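You operate a simulated robot arm through the tools that you are given. There is no shell and no other tool. Be economical: measure what you need, move in short steps, check, and stop when the job is done.

You run a simulated robot arm. Do the job below in one go: nothing can be reset, and whatever is moved stays where it is left.

JOB
Buff the black shoe's hazy toe clean, then take its shoe tree out.
Fine: use the yellow cloth and put it back; stand the tree on the bench and the shoe between tray and wall.

It is judged by the outcome, as a careful person would: the job done as asked, and still so three seconds after it is handed in. It fails if anything else is knocked over, pushed out of place, dropped, spilled or broken. Flat cloth is picked up by pressing the open fingertips on it (5 to 10 N) and closing them slowly along it; thin cloth reads only 2 to 8 mm in the jaws.

ROBOT AND FRAMES
A 5-joint arm with a two-finger parallel gripper, fixed in place. Base frame: the origin is at the foot of the arm, x ahead of it, y to its left, z up; the work surface is at about z = 0. Readings come in cm, degrees, newtons and seconds.
With the tool pointing down near the work surface it reaches from about 26 to 60 cm from the base axis. Its first joint turns from -66.0 to 66.0 degrees. The tool tilts only in the upright plane through the base axis and itself; it spins freely about its own axis. Payload 1.57 kg.
The tool frame sits at the grasp point between the pads (the TCP): z along the fingers, y along the line on which they close. The tips reach 3 cm beyond it. Largest opening 8 cm; finger width 1.7, thickness 1.2; the body of the gripper, 4 by 8.2 cm, starts 8 cm behind the TCP.
Orientation is that of the tool frame in the base frame, as a unit quaternion [x, y, z, w]. With the fingers straight down and closing along the base's y, the tool's x points along the base's -x, its y along +y and its z along -z.

CONTROLS
- The arm moves only by the tool servo_tool. Its argument "motion" is a list of rows, each an object (a shift or turn left out is 0, a gripper value left out holds the last) with "offset": the shift along the tool's x, y, z in cm, a list of three; "angular": the turn, a rotation vector about the tool's x, y, z in degrees, a list of three; "hand": the opening, from 0 (shut) to 1 (fully open). In form: [{"offset": [x, y, z], "angular": [wx, wy, wz], "hand": hand}, ...]. A call has 1 to 8 rows; each row is the pose to reach, as a shift and turn from the pose commanded when the call began, along the tool's axes at that moment. A row lasts 0.2 s, in which the tool goes at most 5 cm and 8.6 degrees; a call with a longer step from one row to the next is refused whole, and so is a gripper value outside its range. Where a pose cannot be reached the arm comes as near as it can. A force on the tool above 40 N (or 10 N above the force at the start of the call, whichever is more), or a blocked arm, ends the call early, and 0.2 s more pass. The fingers move at their own pace (about 15.3 cm/s each) and stop on an object; they squeeze with about 23 N. The grip force told is the motor's: it shows also when the fingers shut on nothing. Time passes only in rows, and 0.2 s behind the last, so rows that repeat a pose let the fingers close. It gives the time, the measured TCP pose, the force on the tool (base axes), the opening and the grip force at its end, in the units of the frame above (readings bear some noise), and new pictures: "show" is both (left out), scene, wrist or none.
- Cameras (640 x 400 px; columns grow to the right, rows downward): "scene" is fixed at [-0.97, 39.81, 48.64]; the picture's right is [-0.99, -0.15, 0.00], its down [-0.13, 0.88, -0.46] and it looks along [0.07, -0.45, -0.89] (base axes); focal length 214 px, centre (320, 200). "wrist" rides on the gripper at [-3.2, 0, -7.8] in the tool frame; the picture's right is [0.00, -1.00, 0.00], its down [0.97, 0.00, -0.24] and it looks along [0.24, 0.00, 0.97] (tool axes); focal length 218 px, centre (320, 200). There is no depth. A picture from a camera that has moved, and an enlarged one, comes with that camera's place and axes in the base frame and with its lens.
- zoom(camera, box): a new picture of the part [left, top, right, bottom] of that camera's present view, enlarged. It takes no simulated time.
- job_done(): hands the job in; it is judged then, once.

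Go step by step. Nothing tells you positions but the pictures and the camera data: compare them with the known pose of the tool, close in by small moves and look again before you grip or let go. The budget is 120 turns and 150 pictures, counting those below and the enlarged ones. Unless the task says otherwise, let go and move clear before handing in, and close with one line.

The tools are called after "Request:" as a command line: name --argument value ..., lists and objects as JSON in quotes. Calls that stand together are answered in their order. servo_tool: Moves the arm, as the interface text tells. Its arguments: {"type":"object","properties":{"motion":{"type":"array","items":{"type":"object","properties":{"offset":{"type":"array","items":{"type":"number"}},"angular":{"type":"array","items":{"type":"number"}},"hand":{"type":"number"}}}},"show":{"type":"string","enum":["both","scene","wrist","none"]}},"required":["motion"]} The other tools are called the same way: zoom (camera, box) takes an enlarged picture of a part of a camera's view; job_done () hands the job in.

At the start:

```text
time_s: 0.0
eef_pos: [43.39, -12.53, 33.7]
ee_rot: [0.0, 1.0, 0.0, 0.0]
wrist_force: [-0.2, 0.0, 0.6]
width: 7.99
grasp_force: 0.1
```

scene: 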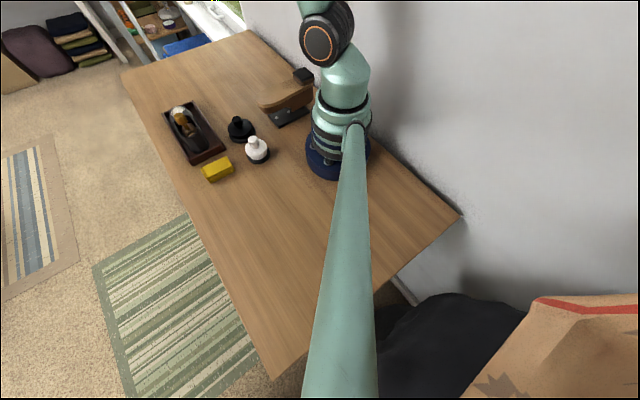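
wrist: 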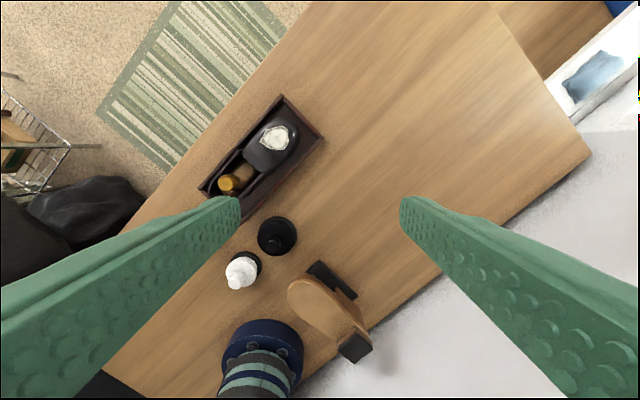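

I see a shoe with its tree lying in a dark tray, a yellow cloth beside it, two bottles, and a stand by the wall. I'll enlarge both views first.

Request:
zoom --camera "wrist" --box '[180, 80, 400, 220]'

Request:
zoom --camera "scene" --box '[140, 50, 340, 200]'

Request:
zoom --camera "wrist" --box '[200, 200, 400, 380]'

```text
2.86 times, centred on (290, 150) of wrist
camera zoom: at [46.67, -12.67, 41.46], right [0.0, -1.0, 0.0], down [-0.97, 0.0, 0.24], along [-0.24, 0.0, -0.97], focal length 624 px, centre (406, 343)
```

zoom: 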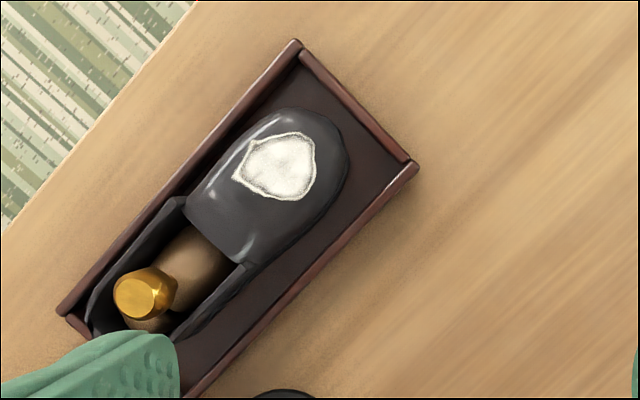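

```text
2.67 times, centred on (240, 125) of scene
camera zoom: at [-0.97, 39.81, 48.64], right [-0.99, -0.15, 0.0], down [-0.13, 0.88, -0.46], along [0.07, -0.45, -0.89], focal length 572 px, centre (533, 400)
```

zoom: 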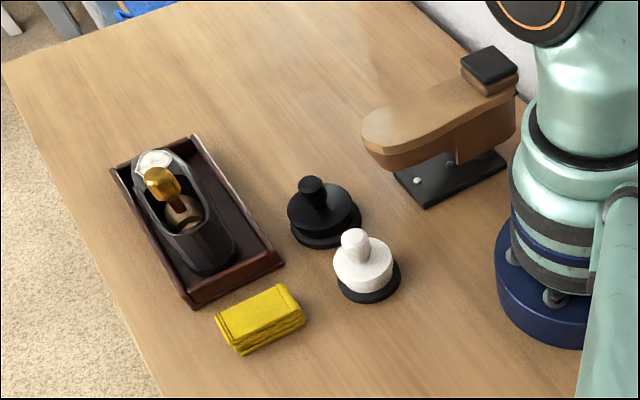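

```text
2.22 times, centred on (300, 290) of wrist
camera zoom: at [46.67, -12.67, 41.46], right [0.0, -1.0, 0.0], down [-0.97, 0.0, 0.24], along [-0.24, 0.0, -0.97], focal length 485 px, centre (364, 0)
```

zoom: 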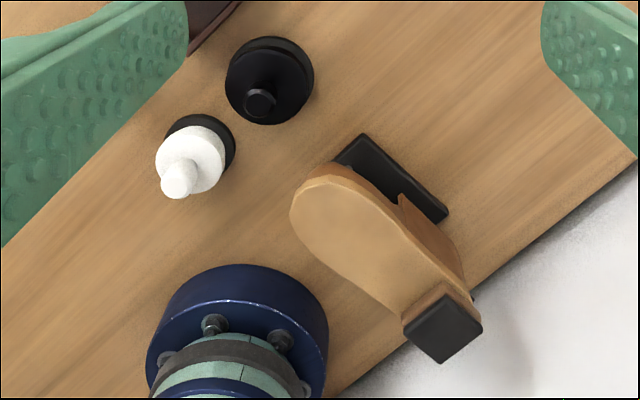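

The black shoe lies in the tray with its toe at about (49,-5). The cloth is a folded pad near (31,11), so I'll move above it with the jaws turned to match.

Request:
servo_tool --motion '[{"offset": [1.8, 3.4, 1.8], "angular": [0, 0, -6.4]}, {"offset": [3.6, 6.8, 3.6], "angular": [0, 0, -12.8]}, {"offset": [5.4, 10.2, 5.4], "angular": [0, 0, -19.2]}, {"offset": [7.2, 13.6, 7.2], "angular": [0, 0, -25.6]}, {"offset": [9, 17, 9], "angular": [0, 0, -32]}, {"offset": [10.8, 20.4, 10.8], "angular": [0, 0, -38.5]}, {"offset": [12.4, 23.4, 13], "angular": [0, 0, -45]}]'

```text
time_s: 1.6
eef_pos: [30.9, 10.78, 20.74]
ee_rot: [-0.384, 0.923, 0.0, 0.0]
wrist_force: [-0.4, 0.4, 0.1]
width: 8.02
grasp_force: 0.0
camera wrist: at [33.17, 12.94, 28.42], right [0.71, -0.71, 0.0], down [-0.69, -0.69, 0.24], along [-0.17, -0.17, -0.97], focal length 218 px, centre (320, 200)
```

scene: 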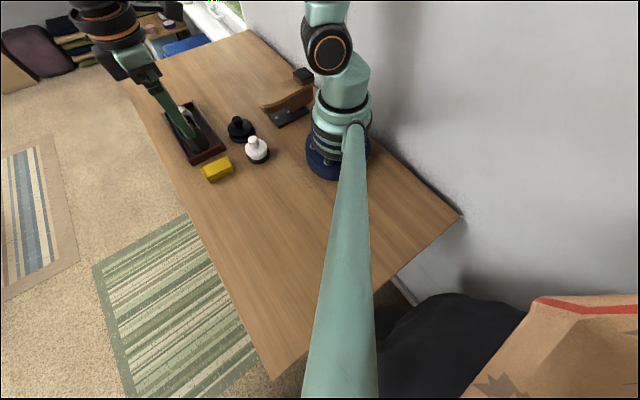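
wrist: 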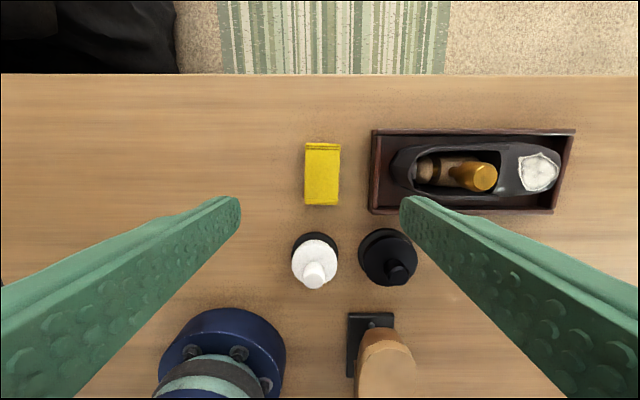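

The view is now square to the bench, with the cloth pad at about (31,10.5). I'll look closer at the cloth and shoe.

Request:
zoom --camera "wrist" --box '[270, 120, 400, 210]'

Request:
zoom --camera "wrist" --box '[350, 100, 600, 260]'

Request:
zoom --camera "scene" --box '[150, 90, 280, 190]'

```text
4.44 times, centred on (335, 165) of wrist
camera zoom: at [33.17, 12.94, 28.42], right [0.71, -0.71, 0.0], down [-0.69, -0.69, 0.24], along [-0.17, -0.17, -0.97], focal length 970 px, centre (253, 356)
```

zoom: 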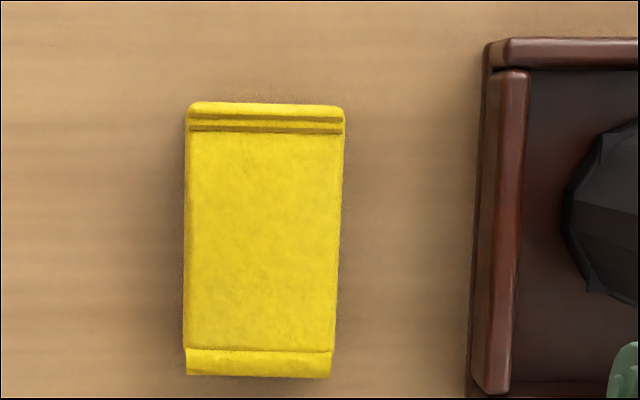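

```text
2.50 times, centred on (475, 180) of wrist
camera zoom: at [33.17, 12.94, 28.42], right [0.71, -0.71, 0.0], down [-0.69, -0.69, 0.24], along [-0.17, -0.17, -0.97], focal length 546 px, centre (-68, 250)
```

zoom: 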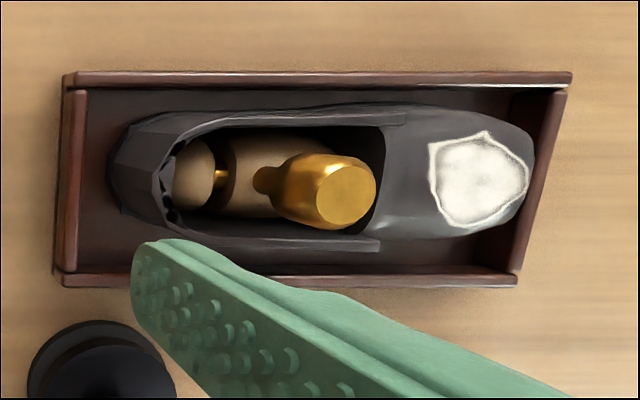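

```text
4.00 times, centred on (215, 140) of scene
camera zoom: at [-0.97, 39.81, 48.64], right [-0.99, -0.15, 0.0], down [-0.13, 0.88, -0.46], along [0.07, -0.45, -0.89], focal length 858 px, centre (740, 440)
```

zoom: 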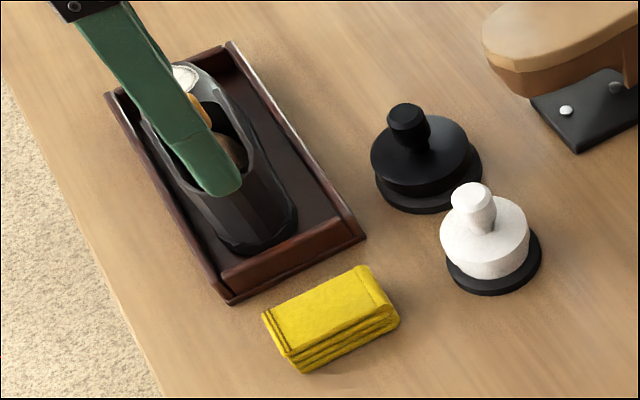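

The pad is about 4.3 by 7.5 cm, 2 cm tall and centred near (31.1,10.5). I'll lower with the jaws partly open and check before gripping across its short side.

Request:
servo_tool --motion '[{"offset": [0, -0.1, 4.4], "hand": 0.81}, {"offset": [0, -0.2, 8.8]}, {"offset": [0, -0.28, 13]}]'

```text
time_s: 2.4
eef_pos: [31.33, 10.77, 7.55]
ee_rot: [-0.383, 0.924, 0.0, -0.001]
wrist_force: [0.8, -0.1, -0.6]
width: 6.48
grasp_force: 0.0
camera wrist: at [33.59, 12.85, 15.3], right [0.71, -0.71, 0.0], down [-0.69, -0.69, 0.24], along [-0.17, -0.17, -0.97], focal length 218 px, centre (320, 200)
```

scene: 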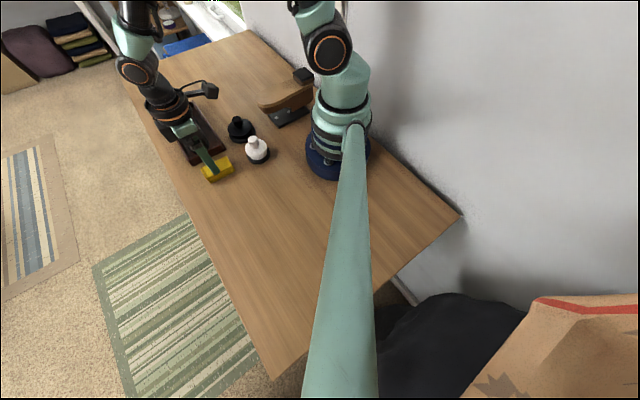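
wrist: 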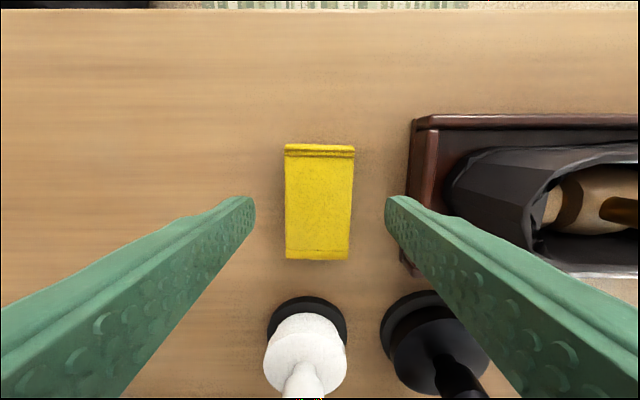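

The pad sits centred between the fingers, 0.4 cm toward the tool's x. I'll lower until the tips are about 0.6 cm off the bench and close slowly.

Request:
servo_tool --motion '[{"offset": [0.4, 0, 2]}, {"offset": [0.4, 0, 3.95]}, {"offset": [0.4, 0, 3.95], "hand": 0.65}, {"offset": [0.4, 0, 3.95], "hand": 0.5}, {"offset": [0.4, 0, 3.95], "hand": 0.4}, {"offset": [0.4, 0, 3.95], "hand": 0.3}, {"offset": [0.4, 0, 3.95], "hand": 0.3}]'

```text
time_s: 4.0
eef_pos: [30.92, 10.45, 3.63]
ee_rot: [-0.383, 0.924, 0.0, 0.0]
wrist_force: [0.3, -0.4, 0.2]
width: 4.3
grasp_force: 23.1
camera wrist: at [33.17, 12.5, 11.47], right [0.71, -0.71, 0.0], down [-0.69, -0.69, 0.24], along [-0.17, -0.17, -0.97], focal length 218 px, centre (320, 200)
```

scene: 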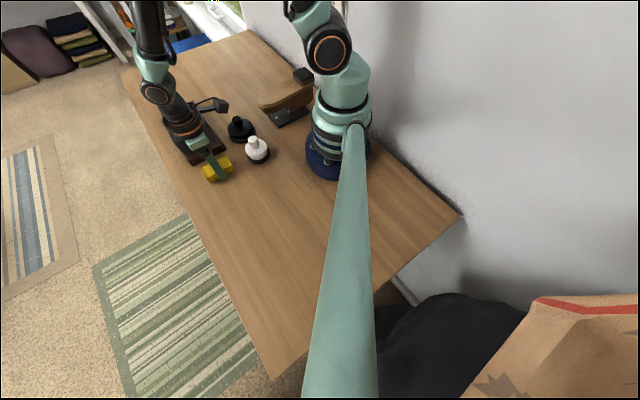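
wrist: 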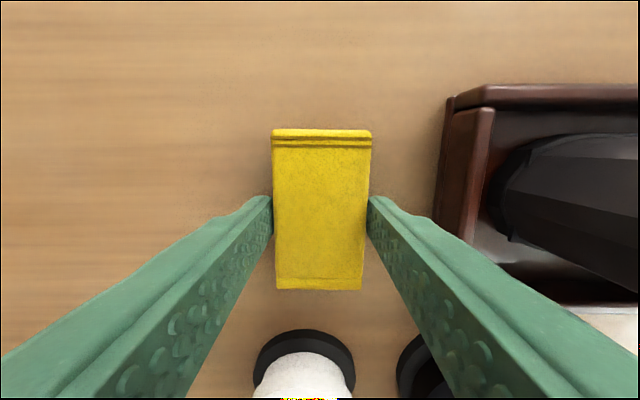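

The cloth pad is held at 4.3 cm. I'll lift it and carry it above the toe.

Request:
servo_tool --motion '[{"offset": [0, 0, -4.7]}, {"offset": [0, 0, -9.4]}, {"offset": [0, 0, -14]}, {"offset": [-0.2, -4.7, -14]}, {"offset": [-0.3, -9.4, -14]}, {"offset": [-0.4, -14.1, -14]}, {"offset": [-0.5, -18.8, -14]}, {"offset": [-0.6, -23.5, -14]}]'

```text
time_s: 5.8
eef_pos: [47.92, -5.85, 17.59]
ee_rot: [-0.383, 0.924, 0.0, -0.001]
wrist_force: [0.0, -0.4, 0.2]
width: 4.3
grasp_force: 23.2
camera wrist: at [50.16, -3.76, 25.45], right [0.71, -0.71, 0.0], down [-0.69, -0.69, 0.24], along [-0.17, -0.17, -0.97], focal length 218 px, centre (320, 200)
```

scene: 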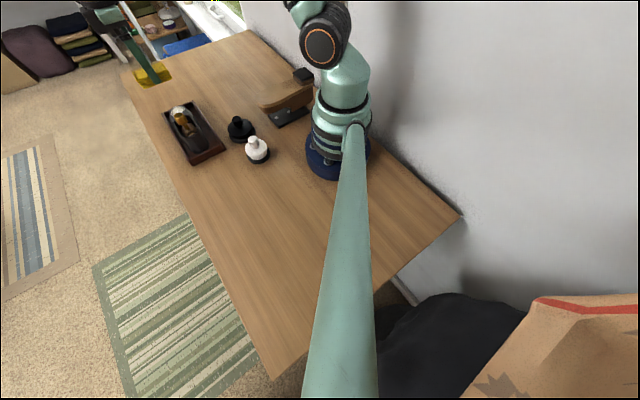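
wrist: 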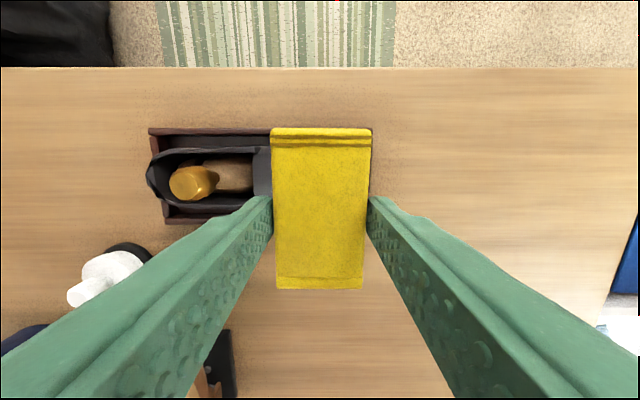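

The pad is over the toe; I'll lower it close to the surface and look from the side before touching.

Request:
servo_tool --motion '[{"offset": [0, 0, 4]}, {"offset": [0, 0, 7.5]}]' --show "wrist"

Request:
zoom --camera "scene" --box '[130, 70, 230, 170]'

```text
time_s: 6.4
eef_pos: [47.99, -5.79, 10.07]
ee_rot: [-0.383, 0.924, 0.0, 0.0]
wrist_force: [0.1, 0.1, -0.4]
width: 4.32
grasp_force: 23.0
camera wrist: at [50.18, -3.72, 17.83], right [0.71, -0.71, 0.0], down [-0.69, -0.69, 0.24], along [-0.17, -0.17, -0.97], focal length 218 px, centre (320, 200)
```

wrist: 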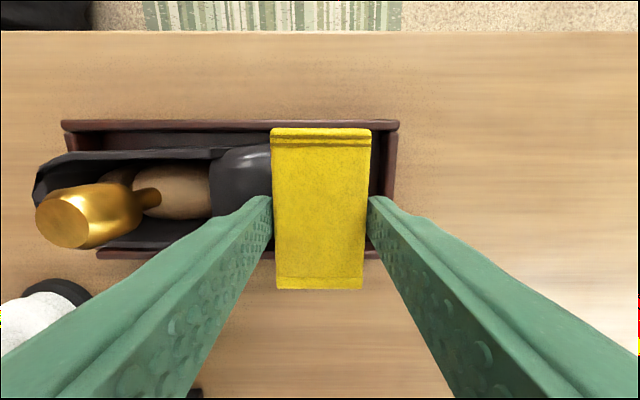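

```text
4.00 times, centred on (180, 120) of scene
camera zoom: at [-0.97, 39.81, 48.64], right [-0.99, -0.15, 0.0], down [-0.13, 0.88, -0.46], along [0.07, -0.45, -0.89], focal length 858 px, centre (880, 520)
```

zoom: 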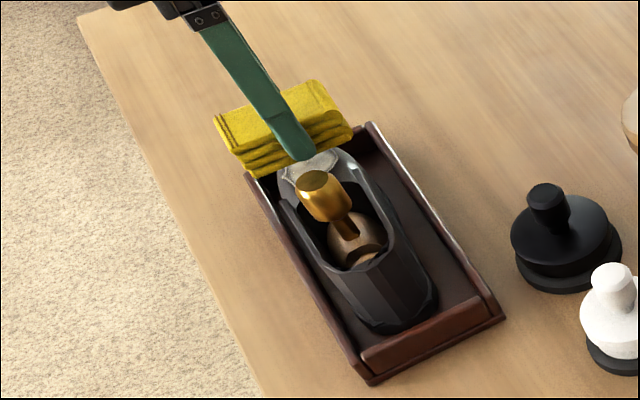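

The pad is about 1.5 cm above the toe. I'll creep down and feel for contact.

Request:
servo_tool --motion '[{"offset": [0, 0, 0.4]}, {"offset": [0, 0, 0.7]}, {"offset": [0, 0, 0.9]}, {"offset": [0, 0, 1.1]}]' --show "none"

```text
time_s: 7.4
eef_pos: [47.95, -5.74, 9.13]
ee_rot: [-0.382, 0.924, 0.0, 0.0]
wrist_force: [0.3, -1.0, -0.3]
width: 4.28
grasp_force: 23.1
```

Request:
servo_tool --motion '[{"offset": [0, 0, 0.2]}, {"offset": [0, 0, 0.4]}, {"offset": [0, 0, 0.5]}]' --show "none"

```text
time_s: 8.2
eef_pos: [47.87, -5.81, 8.67]
ee_rot: [-0.382, 0.924, 0.0, 0.0]
wrist_force: [-0.3, 0.1, 0.3]
width: 4.28
grasp_force: 22.9
```

No contact yet; I keep creeping down.

Request:
servo_tool --motion '[{"offset": [0, 0, 0.2]}, {"offset": [0, 0, 0.3]}, {"offset": [0, 0, 0.4]}]' --show "none"

```text
time_s: 9.0
eef_pos: [48.03, -5.87, 8.35]
ee_rot: [-0.383, 0.924, -0.001, 0.001]
wrist_force: [-5.6, 2.0, 21.1]
width: 4.28
grasp_force: 22.7
```

Contact at about 21 N; I'll ease off slightly and buff across and along in small strokes.

Request:
servo_tool --motion '[{"offset": [0, 0, -0.1]}, {"offset": [1.2, 0, -0.1]}, {"offset": [0, 0, -0.1]}, {"offset": [-1.2, 0, -0.1]}, {"offset": [0, 0, -0.1]}, {"offset": [0, -1, -0.1]}, {"offset": [0, -1.5, 0]}, {"offset": [0, -1.5, 0.1]}]' --show "scene"

Request:
zoom --camera "scene" --box '[130, 70, 230, 170]'

```text
time_s: 10.8
eef_pos: [48.99, -6.89, 8.17]
ee_rot: [-0.382, 0.924, 0.0, -0.001]
wrist_force: [-13.9, 12.2, 26.5]
width: 4.32
grasp_force: 23.0
```

scene: 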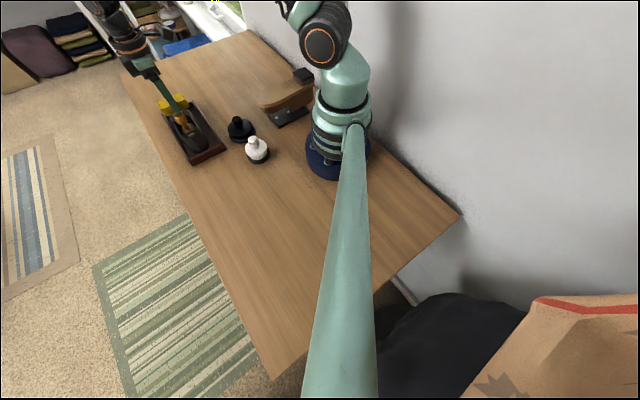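

```text
4.00 times, centred on (180, 120) of scene
camera zoom: at [-0.99, 39.81, 48.64], right [-0.99, -0.15, 0.0], down [-0.13, 0.88, -0.46], along [0.07, -0.45, -0.89], focal length 858 px, centre (880, 520)
```

zoom: 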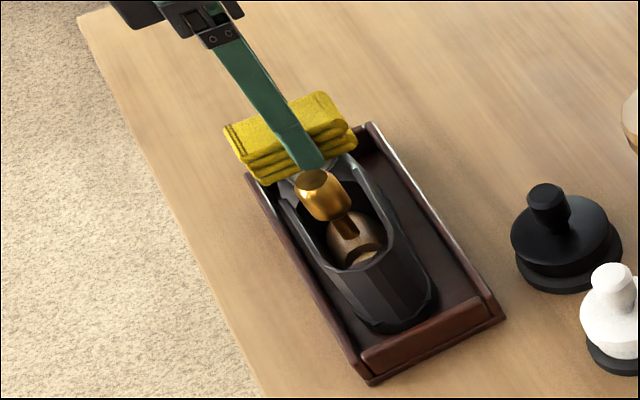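

I've made a first set of strokes; I'll lift a few centimetres and back away to check the haze.

Request:
servo_tool --motion '[{"offset": [0, 0, -2]}, {"offset": [0, 0, -5]}, {"offset": [0, -4, -8]}, {"offset": [0, -8, -10]}]' --show "wrist"

Request:
zoom --camera "scene" --box '[130, 70, 230, 170]'

```text
time_s: 11.8
eef_pos: [54.54, -12.72, 18.06]
ee_rot: [-0.382, 0.924, 0.0, -0.001]
wrist_force: [-0.8, -0.7, -0.1]
width: 4.3
grasp_force: 23.1
camera wrist: at [56.91, -10.49, 25.79], right [0.71, -0.71, 0.0], down [-0.69, -0.69, 0.24], along [-0.17, -0.17, -0.97], focal length 218 px, centre (320, 200)
```

wrist: 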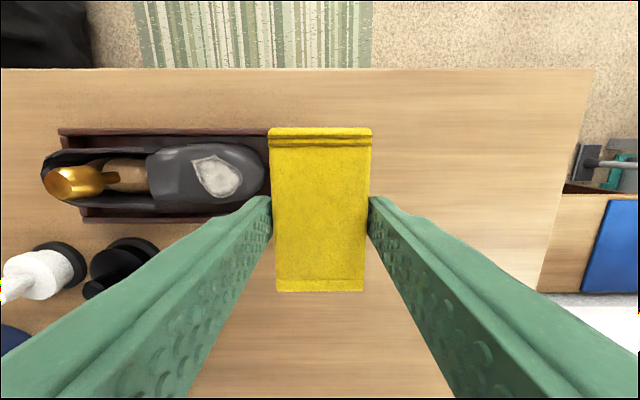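

```text
4.00 times, centred on (180, 120) of scene
camera zoom: at [-0.98, 39.81, 48.64], right [-0.99, -0.15, 0.0], down [-0.13, 0.88, -0.46], along [0.07, -0.45, -0.89], focal length 858 px, centre (880, 520)
```

zoom: 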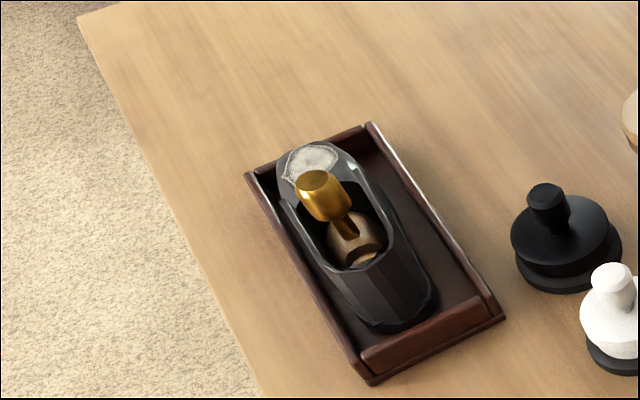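

Request:
zoom --camera "wrist" --box '[130, 120, 290, 230]'

```text
3.64 times, centred on (210, 175) of wrist
camera zoom: at [56.91, -10.49, 25.79], right [0.71, -0.71, 0.0], down [-0.69, -0.69, 0.24], along [-0.17, -0.17, -0.97], focal length 794 px, centre (720, 291)
```

zoom: 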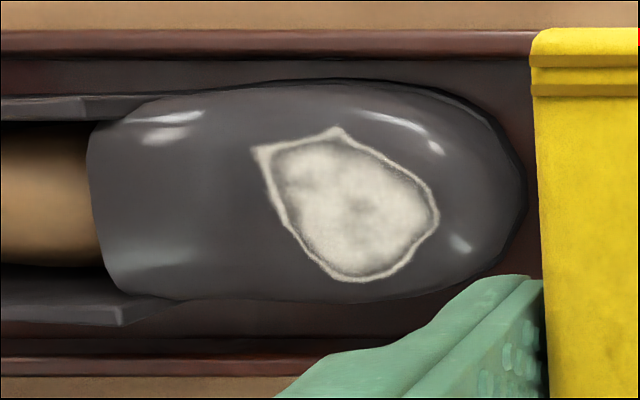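

The haze has thinned but is not gone. I'll go back with more strokes at the same height.

Request:
servo_tool --motion '[{"offset": [0, 4.7, 2]}, {"offset": [-0.2, 9.4, 3]}, {"offset": [-0.2, 9.4, 7.5]}, {"offset": [-0.2, 9.4, 9.2]}, {"offset": [-0.2, 9.4, 9.55]}, {"offset": [-0.2, 9.4, 9.7]}, {"offset": [-0.2, 9.4, 9.7]}]' --show "none"

```text
refused: row 1 steps farther than a row can; nothing moved
```

Request:
servo_tool --motion '[{"offset": [0, 4.7, 1]}, {"offset": [-0.2, 9.4, 2]}, {"offset": [-0.2, 9.4, 6]}, {"offset": [-0.2, 9.4, 9]}, {"offset": [-0.2, 9.4, 9.5]}, {"offset": [-0.2, 9.4, 9.7]}, {"offset": [-0.2, 9.4, 9.7]}]' --show "none"

```text
time_s: 13.4
eef_pos: [48.17, -5.75, 8.39]
ee_rot: [-0.382, 0.924, -0.001, 0.001]
wrist_force: [0.8, 0.3, -1.1]
width: 4.29
grasp_force: 23.0
```

I'm just above contact, so I'll press lightly and make faster, longer strokes.

Request:
servo_tool --motion '[{"offset": [0, 0, 0.15]}, {"offset": [1.5, 0, 0.15]}, {"offset": [-1.5, 0, 0.15]}, {"offset": [1.5, 0, 0.15]}, {"offset": [-1.5, 0, 0.15]}, {"offset": [1.5, 0, 0.15]}, {"offset": [-1.5, 0, 0.15]}, {"offset": [0, 0, 0.15]}]' --show "none"

Request:
servo_tool --motion '[{"offset": [0, -1, 0.05]}, {"offset": [0, 1, 0]}, {"offset": [0, -1, 0.05]}, {"offset": [0, 1, 0]}, {"offset": [0, -1, 0.05]}, {"offset": [1, 0, 0]}, {"offset": [-1, 0, 0]}, {"offset": [0, 0, 0]}]' --show "none"

```text
time_s: 15.2
eef_pos: [48.26, -5.71, 8.24]
ee_rot: [-0.383, 0.924, -0.001, 0.001]
wrist_force: [2.9, 3.5, 5.6]
width: 4.29
grasp_force: 23.3
```

```text
time_s: 17.0
eef_pos: [48.17, -5.78, 8.14]
ee_rot: [-0.382, 0.924, 0.0, 0.001]
wrist_force: [2.5, 3.2, 4.1]
width: 4.3
grasp_force: 23.0
```

Request:
servo_tool --motion '[{"offset": [0, 0, 0.1]}, {"offset": [1.5, 0, 0.1]}, {"offset": [-1.5, 0, 0.1]}, {"offset": [1.5, 0, 0.1]}, {"offset": [-1.5, 0, 0.1]}, {"offset": [1.5, 0, 0.1]}, {"offset": [-1.5, 0, 0.1]}, {"offset": [0, 0, 0.1]}]' --show "none"

Request:
servo_tool --motion '[{"offset": [0, 0, -4]}, {"offset": [0, 0, -8]}, {"offset": [0, -4, -10]}, {"offset": [0, -8, -10]}]' --show "none"

Request:
zoom --camera "wrist" --box '[130, 120, 290, 230]'

```text
time_s: 18.8
eef_pos: [48.28, -5.62, 8.24]
ee_rot: [-0.383, 0.924, -0.001, 0.001]
wrist_force: [3.8, 3.6, 6.3]
width: 4.3
grasp_force: 23.4
```

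```text
time_s: 19.8
eef_pos: [53.61, -11.49, 18.22]
ee_rot: [-0.382, 0.924, 0.0, -0.001]
wrist_force: [0.5, 0.4, -0.2]
width: 4.27
grasp_force: 23.1
```

```text
3.64 times, centred on (210, 175) of wrist
camera zoom: at [55.94, -9.39, 25.89], right [0.71, -0.71, 0.0], down [-0.69, -0.69, 0.24], along [-0.17, -0.17, -0.97], focal length 794 px, centre (720, 291)
```

zoom: 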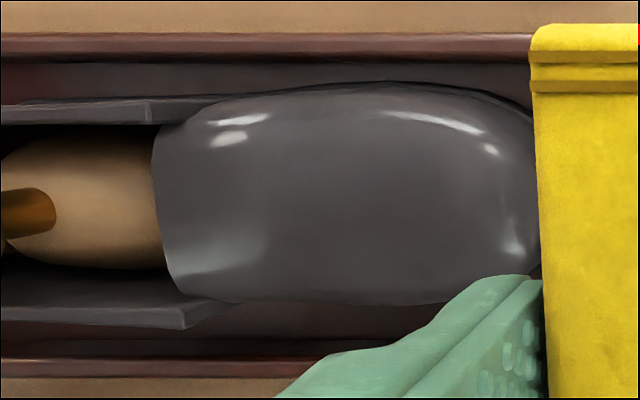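

The toe is clean. Next I'll carry the cloth back to exactly where it lay.

Request:
servo_tool --motion '[{"offset": [0.1, 4.6, 0]}, {"offset": [0.2, 9.2, 0]}, {"offset": [0.3, 13.8, 0]}, {"offset": [0.4, 18.4, 0]}, {"offset": [0.5, 23, 0]}, {"offset": [0.53, 27.6, 0]}, {"offset": [0.53, 31.56, 0]}, {"offset": [0.53, 31.56, 4.5]}]' --show "none"

Request:
servo_tool --motion '[{"offset": [0, 0, 4.5]}, {"offset": [0, 0, 8]}, {"offset": [0, 0, 9]}]'

```text
time_s: 21.6
eef_pos: [31.03, 10.69, 13.79]
ee_rot: [-0.383, 0.924, 0.0, 0.0]
wrist_force: [-0.6, 0.7, 0.1]
width: 4.28
grasp_force: 22.6
```

```text
time_s: 22.4
eef_pos: [31.24, 10.69, 4.76]
ee_rot: [-0.383, 0.924, 0.001, 0.0]
wrist_force: [0.5, -0.2, -0.5]
width: 4.26
grasp_force: 22.8
camera wrist: at [33.48, 12.68, 12.43], right [0.71, -0.71, 0.0], down [-0.69, -0.69, 0.24], along [-0.17, -0.17, -0.97], focal length 218 px, centre (320, 200)
```

scene: 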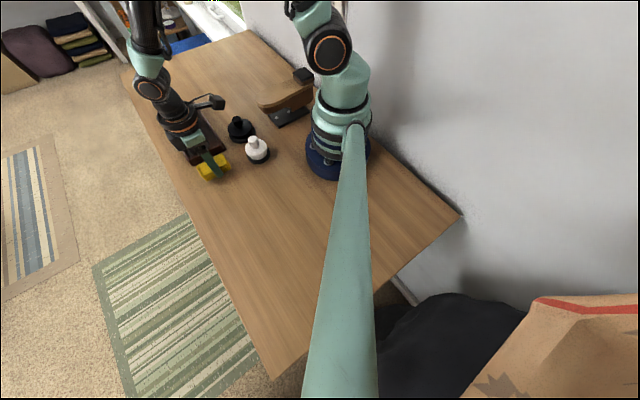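
wrist: 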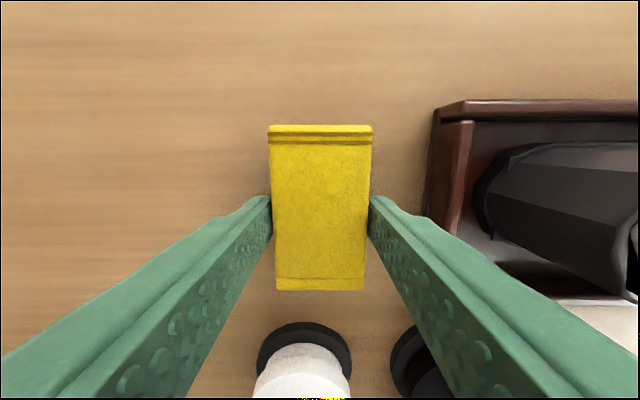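

The cloth is just above its old place. I'll lower the last centimetre with a 0.4 cm shift and let go.

Request:
servo_tool --motion '[{"offset": [0.3, 0, 0.5]}, {"offset": [0.35, 0, 0.9]}, {"offset": [0.35, 0, 1.08]}, {"offset": [0.35, 0, 1.08], "hand": 0.6}, {"offset": [0.35, 0, 1.08], "hand": 0.75}, {"offset": [0.35, 0, 1.08]}, {"offset": [0.35, 0, -3]}, {"offset": [0.35, 0, -7.5]}]'

```text
time_s: 24.2
eef_pos: [30.92, 10.57, 12.16]
ee_rot: [-0.382, 0.924, 0.0, 0.0]
wrist_force: [0.5, 1.3, 0.0]
width: 6.01
grasp_force: 0.0
camera wrist: at [33.23, 12.63, 19.95], right [0.71, -0.71, 0.0], down [-0.69, -0.69, 0.24], along [-0.17, -0.17, -0.97], focal length 218 px, centre (320, 200)
```

scene: 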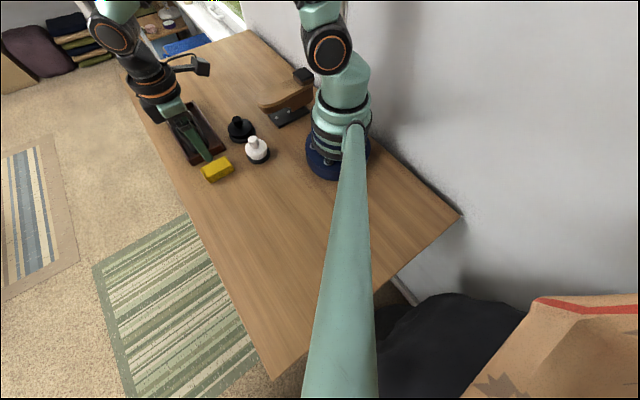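
wrist: 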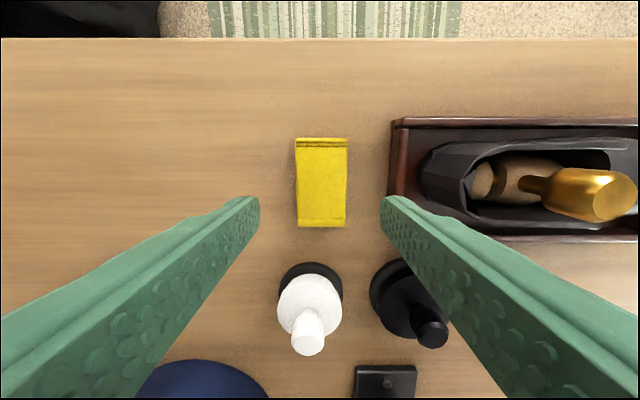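

The cloth is back in place. I'll rise and go over the shoe to study the tree's handle.

Request:
servo_tool --motion '[{"offset": [0, 0, -4.5]}, {"offset": [0, 0, -9], "hand": 1}, {"offset": [0, -4, -11]}, {"offset": [0, -8, -11]}, {"offset": [0, -12, -11]}, {"offset": [0, -13.9, -11]}]'

Request:
zoom --camera "wrist" --box '[210, 100, 450, 250]'

Request:
zoom --camera "scene" --box '[150, 90, 250, 170]'

```text
time_s: 25.6
eef_pos: [40.76, 0.52, 23.16]
ee_rot: [-0.383, 0.924, 0.0, 0.0]
wrist_force: [0.7, 1.0, -0.7]
width: 8.05
grasp_force: 0.1
camera wrist: at [43.02, 2.75, 30.95], right [0.71, -0.71, 0.0], down [-0.69, -0.69, 0.24], along [-0.17, -0.17, -0.97], focal length 218 px, centre (320, 200)
```

scene: 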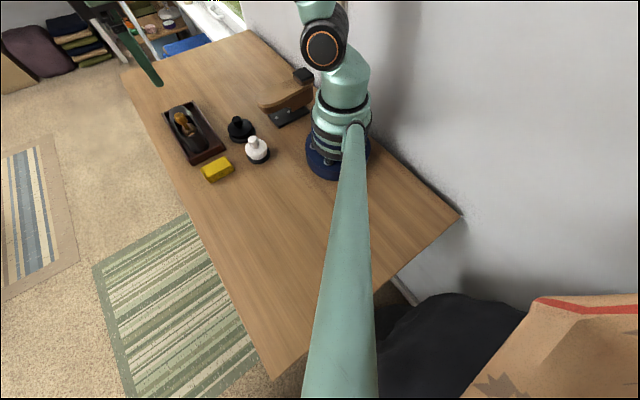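
wrist: 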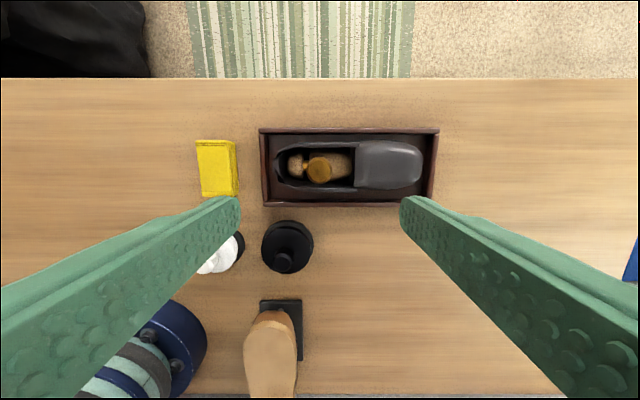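

```text
2.67 times, centred on (330, 175) of wrist
camera zoom: at [43.02, 2.75, 30.95], right [0.71, -0.71, 0.0], down [-0.69, -0.69, 0.24], along [-0.17, -0.17, -0.97], focal length 582 px, centre (293, 267)
```

zoom: 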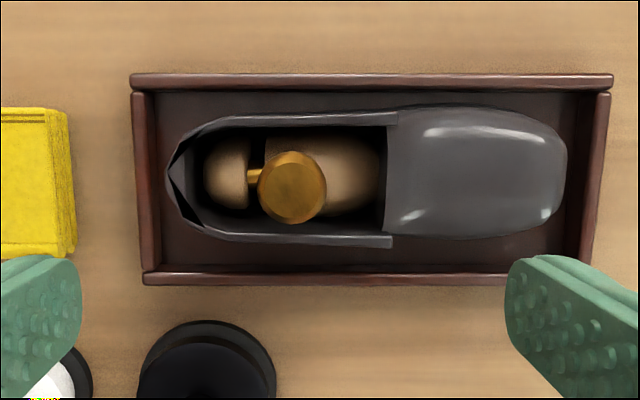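

```text
5.00 times, centred on (200, 130) of scene
camera zoom: at [-0.97, 39.81, 48.64], right [-0.99, -0.15, 0.0], down [-0.13, 0.88, -0.46], along [0.07, -0.45, -0.89], focal length 1072 px, centre (920, 550)
```

zoom: 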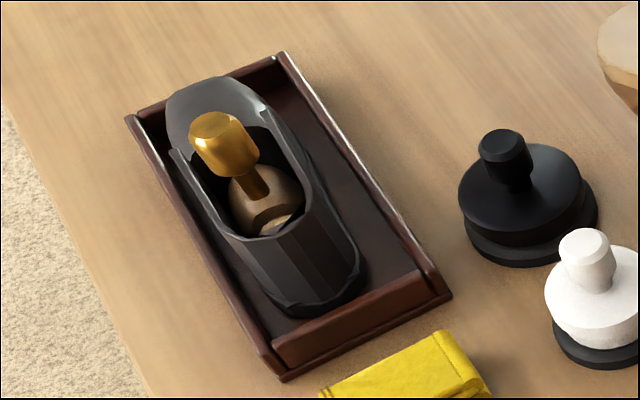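

The handle's knob top is near (41.5,1.2), z≈10, and about 2.4 cm across. Before pulling I want to see whether the tree runs under the vamp, so I'll look into the opening from the heel side.

Request:
servo_tool --motion '[{"offset": [-0.3, 4.6, 0], "hand": 0.2}, {"offset": [-0.6, 9.2, 0]}, {"offset": [-0.8, 12.4, 2]}, {"offset": [-0.8, 12.4, 7]}, {"offset": [-0.8, 12.4, 11]}]' --show "none"

Request:
zoom --camera "wrist" --box '[380, 80, 640, 240]'

```text
time_s: 26.8
eef_pos: [32.46, 9.75, 12.27]
ee_rot: [-0.383, 0.924, 0.0, 0.0]
wrist_force: [-0.2, 0.1, 0.8]
width: 1.62
grasp_force: 0.2
```

```text
2.46 times, centred on (510, 160) of wrist
camera zoom: at [34.89, 11.83, 19.91], right [0.71, -0.71, 0.0], down [-0.69, -0.69, 0.24], along [-0.17, -0.17, -0.97], focal length 537 px, centre (-148, 298)
```

zoom: 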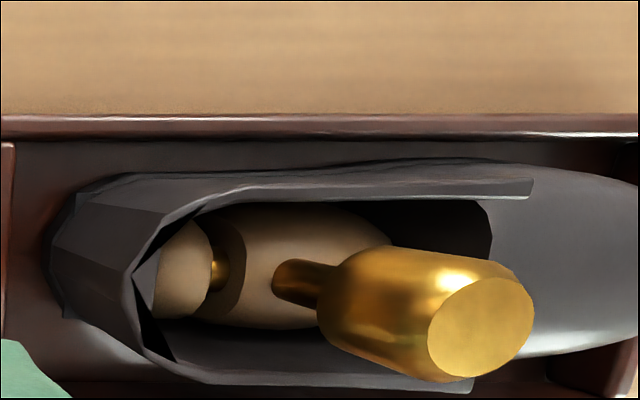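

The tree is an egg-shaped body with a small heel block and an upright handle, ending near the vamp edge, so it should lift out with slight backward play. I'll go above the handle with the jaws at 4 cm.

Request:
servo_tool --motion '[{"offset": [0, 0, -4.5]}, {"offset": [0, 0, -7], "hand": 0.5}, {"offset": [-0.1, -4.5, -7]}, {"offset": [-0.1, -9, -7]}, {"offset": [-0.2, -12.35, -7]}, {"offset": [-0.2, -12.35, -3.5]}]'

Request:
zoom --camera "scene" --box '[140, 70, 240, 160]'

```text
time_s: 28.2
eef_pos: [41.46, 1.26, 15.65]
ee_rot: [-0.383, 0.924, 0.0, -0.001]
wrist_force: [0.0, 1.3, -0.1]
width: 4.01
grasp_force: 0.1
camera wrist: at [43.82, 3.41, 23.36], right [0.71, -0.71, 0.0], down [-0.69, -0.69, 0.24], along [-0.17, -0.17, -0.97], focal length 218 px, centre (320, 200)
```

scene: 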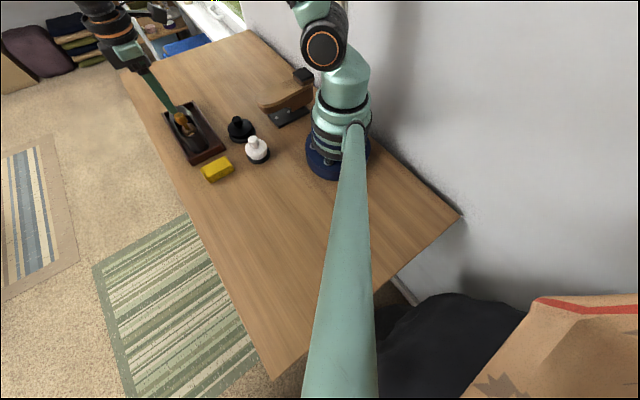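
wrist: 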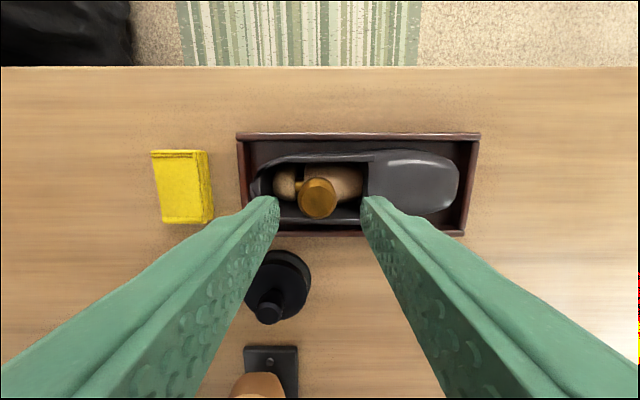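

```text
4.44 times, centred on (190, 115) of scene
camera zoom: at [-0.97, 39.81, 48.64], right [-0.99, -0.15, 0.0], down [-0.13, 0.88, -0.46], along [0.07, -0.45, -0.89], focal length 953 px, centre (898, 578)
```

zoom: 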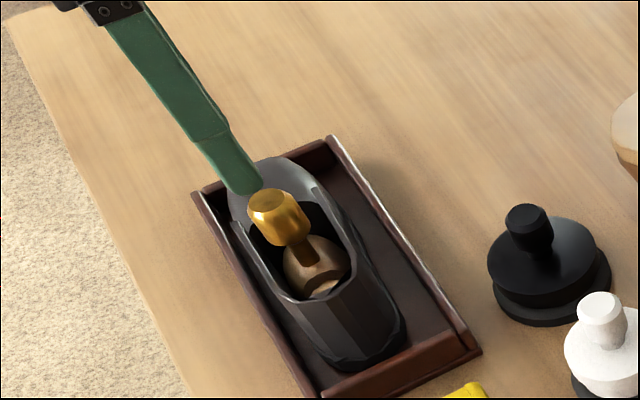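

The jaws are centred over the knob. I'll lower around it and close.

Request:
servo_tool --motion '[{"offset": [0, 0, 3.5]}, {"offset": [0, 0, 5.5]}, {"offset": [0, 0, 6.4]}, {"offset": [0, 0, 6.4], "hand": 0.35}, {"offset": [0, 0, 6.4], "hand": 0.2}, {"offset": [0, 0, 6.4], "hand": 0.1}]'

Request:
zoom --camera "scene" --box '[140, 70, 240, 160]'

```text
time_s: 29.6
eef_pos: [41.49, 1.15, 9.27]
ee_rot: [-0.384, 0.924, 0.0, 0.0]
wrist_force: [-1.1, 0.9, -1.1]
width: 2.57
grasp_force: 22.9
camera wrist: at [43.76, 3.35, 17.01], right [0.71, -0.71, 0.0], down [-0.69, -0.69, 0.24], along [-0.17, -0.17, -0.97], focal length 218 px, centre (320, 200)
```

scene: 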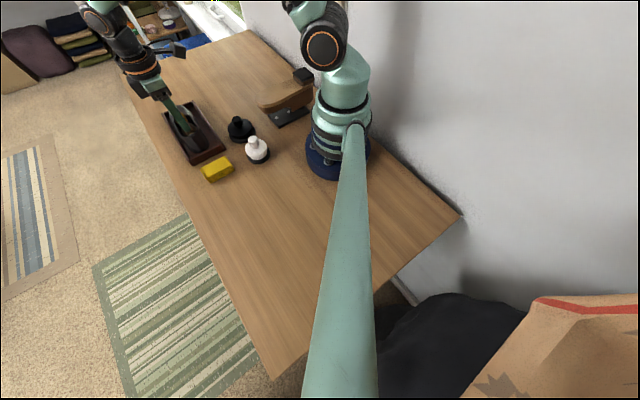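
wrist: 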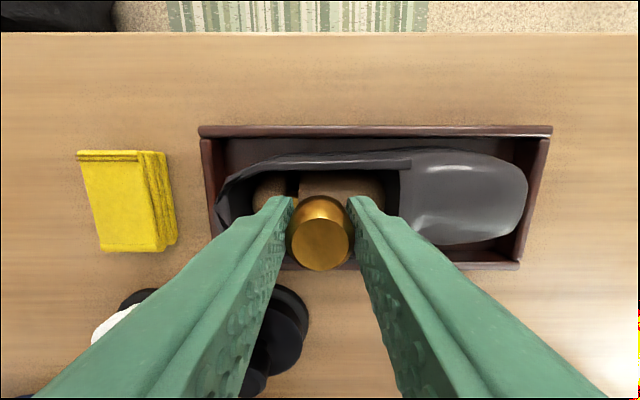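

```text
4.44 times, centred on (190, 115) of scene
camera zoom: at [-0.97, 39.81, 48.64], right [-0.99, -0.15, 0.0], down [-0.13, 0.88, -0.46], along [0.07, -0.45, -0.89], focal length 953 px, centre (898, 578)
```

zoom: 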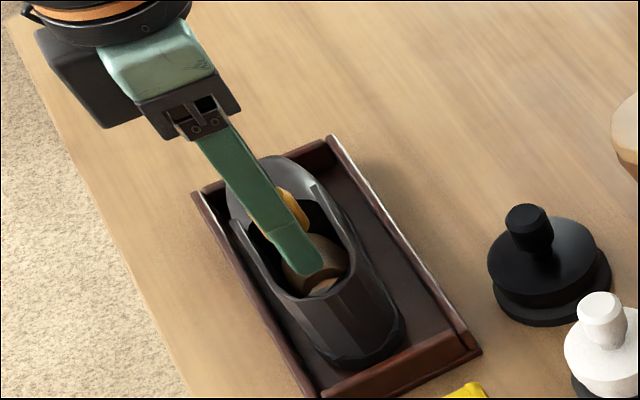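

The knob is held at 2.57 cm. I'll lift gently and watch the force.

Request:
servo_tool --motion '[{"offset": [0, 0, -0.3], "hand": 0}, {"offset": [0, 0, -0.6]}, {"offset": [0, 0, -0.9]}, {"offset": [0, 0, -1.2]}]'

Request:
zoom --camera "scene" --box '[140, 70, 240, 160]'

```text
time_s: 30.6
eef_pos: [41.41, 1.22, 10.48]
ee_rot: [-0.382, 0.924, 0.0, 0.0]
wrist_force: [-0.3, 0.8, -0.4]
width: 2.57
grasp_force: 23.3
camera wrist: at [43.67, 3.28, 18.23], right [0.71, -0.71, 0.0], down [-0.69, -0.69, 0.24], along [-0.17, -0.17, -0.97], focal length 218 px, centre (320, 200)
```

scene: 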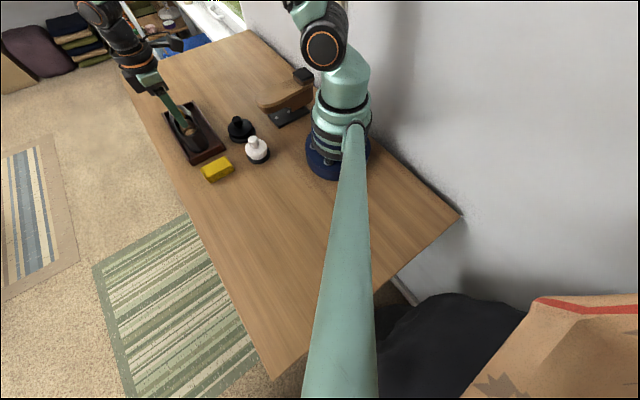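
wrist: 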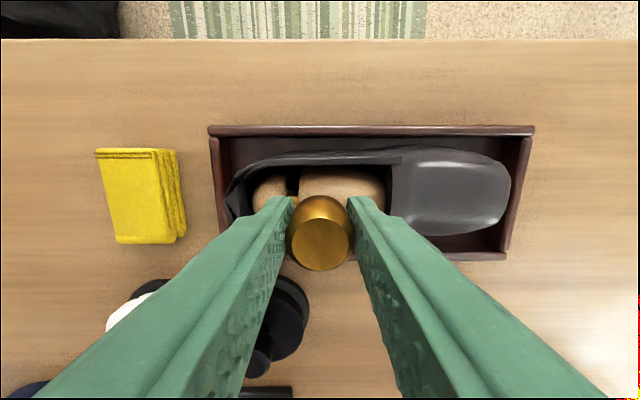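

```text
4.44 times, centred on (190, 115) of scene
camera zoom: at [-0.97, 39.81, 48.64], right [-0.99, -0.15, 0.0], down [-0.13, 0.88, -0.46], along [0.07, -0.45, -0.89], focal length 953 px, centre (898, 578)
```

zoom: 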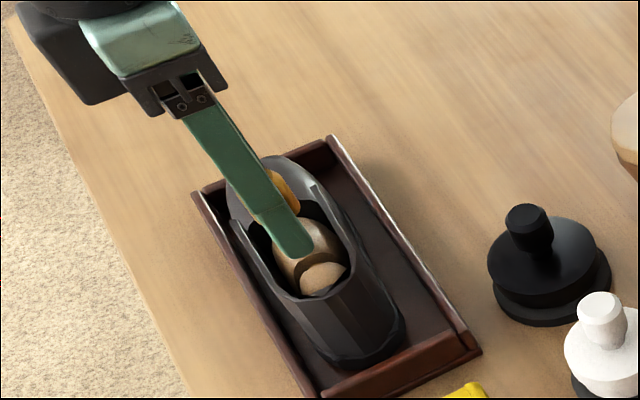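

The tree is rising freely and the shoe stays put. I'll continue straight up until it is well clear.

Request:
servo_tool --motion '[{"offset": [0, 0, -1]}, {"offset": [0, 0, -2]}, {"offset": [0, 0, -3.5]}, {"offset": [0, 0, -6]}, {"offset": [0, 0, -8.5]}, {"offset": [0, 0, -10]}]'

Request:
zoom --camera "scene" --box '[120, 30, 240, 160]'

```text
time_s: 32.0
eef_pos: [41.5, 1.25, 20.44]
ee_rot: [-0.382, 0.924, 0.0, 0.001]
wrist_force: [-0.7, 0.7, -0.5]
width: 2.56
grasp_force: 22.6
camera wrist: at [43.77, 3.38, 28.34], right [0.71, -0.71, 0.0], down [-0.69, -0.69, 0.24], along [-0.17, -0.17, -0.97], focal length 218 px, centre (320, 200)
```

scene: 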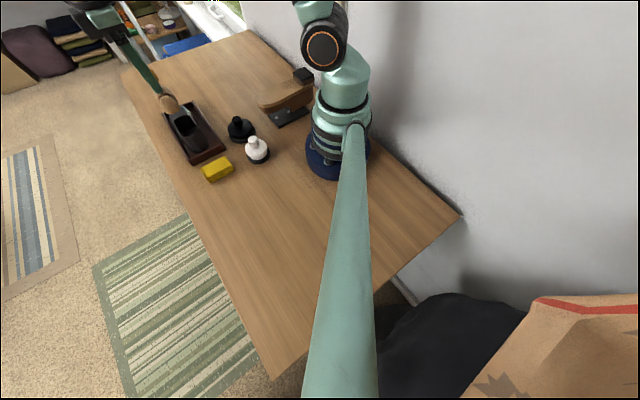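
wrist: 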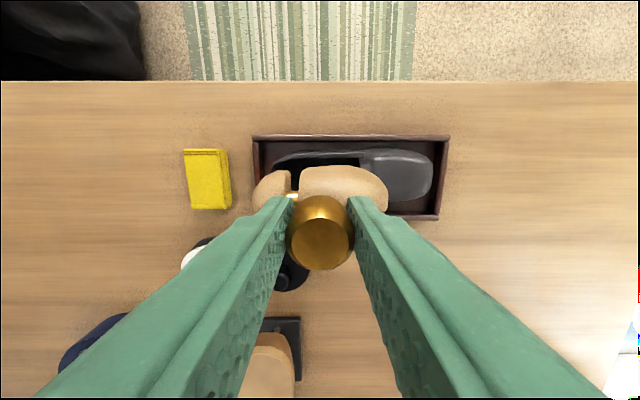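

```text
3.08 times, centred on (180, 95) of scene
camera zoom: at [-0.97, 39.81, 48.64], right [-0.99, -0.15, 0.0], down [-0.13, 0.88, -0.46], along [0.07, -0.45, -0.89], focal length 660 px, centre (751, 523)
```

zoom: 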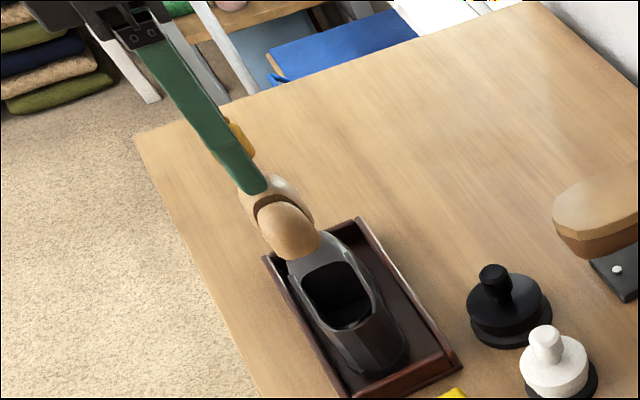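

The tree is out. I'll carry it to the clear bench left of the cloth, around (23.5,19), keeping it high.

Request:
servo_tool --motion '[{"offset": [0, 4.3, 0]}, {"offset": [0, 8.6, 0]}, {"offset": [0, 12.9, 0]}, {"offset": [0, 17.2, 0]}, {"offset": [0, 21.5, 0]}, {"offset": [0, 25.3, 0]}, {"offset": [0, 25.3, 3.5]}, {"offset": [0, 25.3, 7]}]'

Request:
zoom --camera "scene" --box '[140, 80, 300, 230]'

```text
time_s: 33.8
eef_pos: [23.55, 19.22, 13.39]
ee_rot: [-0.382, 0.924, 0.0, 0.0]
wrist_force: [0.0, 0.6, -0.5]
width: 2.57
grasp_force: 22.8
camera wrist: at [25.79, 21.3, 21.15], right [0.71, -0.71, 0.0], down [-0.69, -0.69, 0.24], along [-0.17, -0.17, -0.97], focal length 218 px, centre (320, 200)
```

scene: 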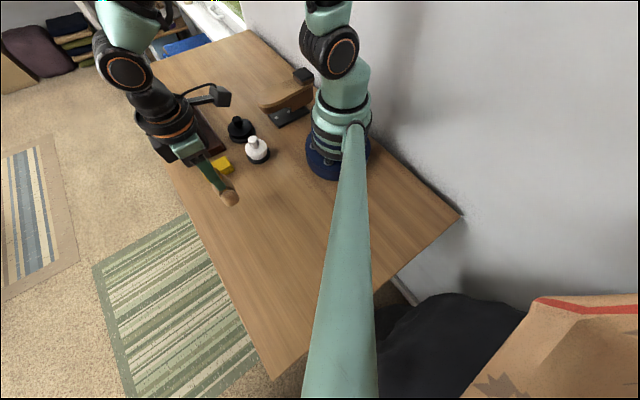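
wrist: 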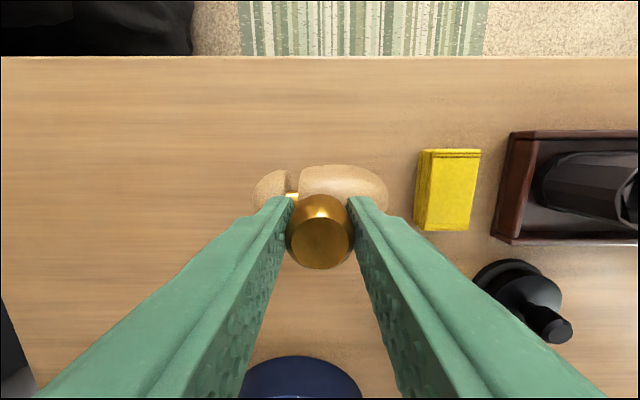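

```text
2.67 times, centred on (220, 155) of scene
camera zoom: at [-0.98, 39.81, 48.64], right [-0.99, -0.15, 0.0], down [-0.13, 0.88, -0.46], along [0.07, -0.45, -0.89], focal length 572 px, centre (587, 320)
```

zoom: 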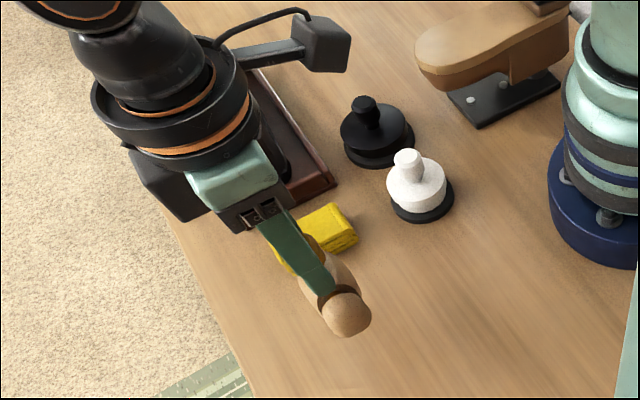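

Now I'll lower toward the bench, slowing as the base nears contact.

Request:
servo_tool --motion '[{"offset": [0, 0, 3]}, {"offset": [0, 0, 4.5]}, {"offset": [0, 0, 5]}]' --show "none"

Request:
zoom --camera "scene" --box '[180, 140, 280, 220]'

```text
time_s: 34.6
eef_pos: [23.66, 19.1, 8.56]
ee_rot: [-0.383, 0.924, 0.0, 0.0]
wrist_force: [0.1, -0.2, -0.8]
width: 2.55
grasp_force: 22.9
```

```text
5.00 times, centred on (230, 180) of scene
camera zoom: at [-0.97, 39.81, 48.64], right [-0.99, -0.15, 0.0], down [-0.13, 0.88, -0.46], along [0.07, -0.45, -0.89], focal length 1072 px, centre (770, 300)
```

zoom: 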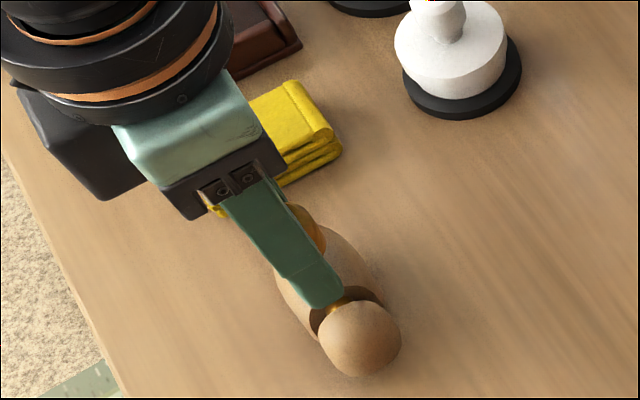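

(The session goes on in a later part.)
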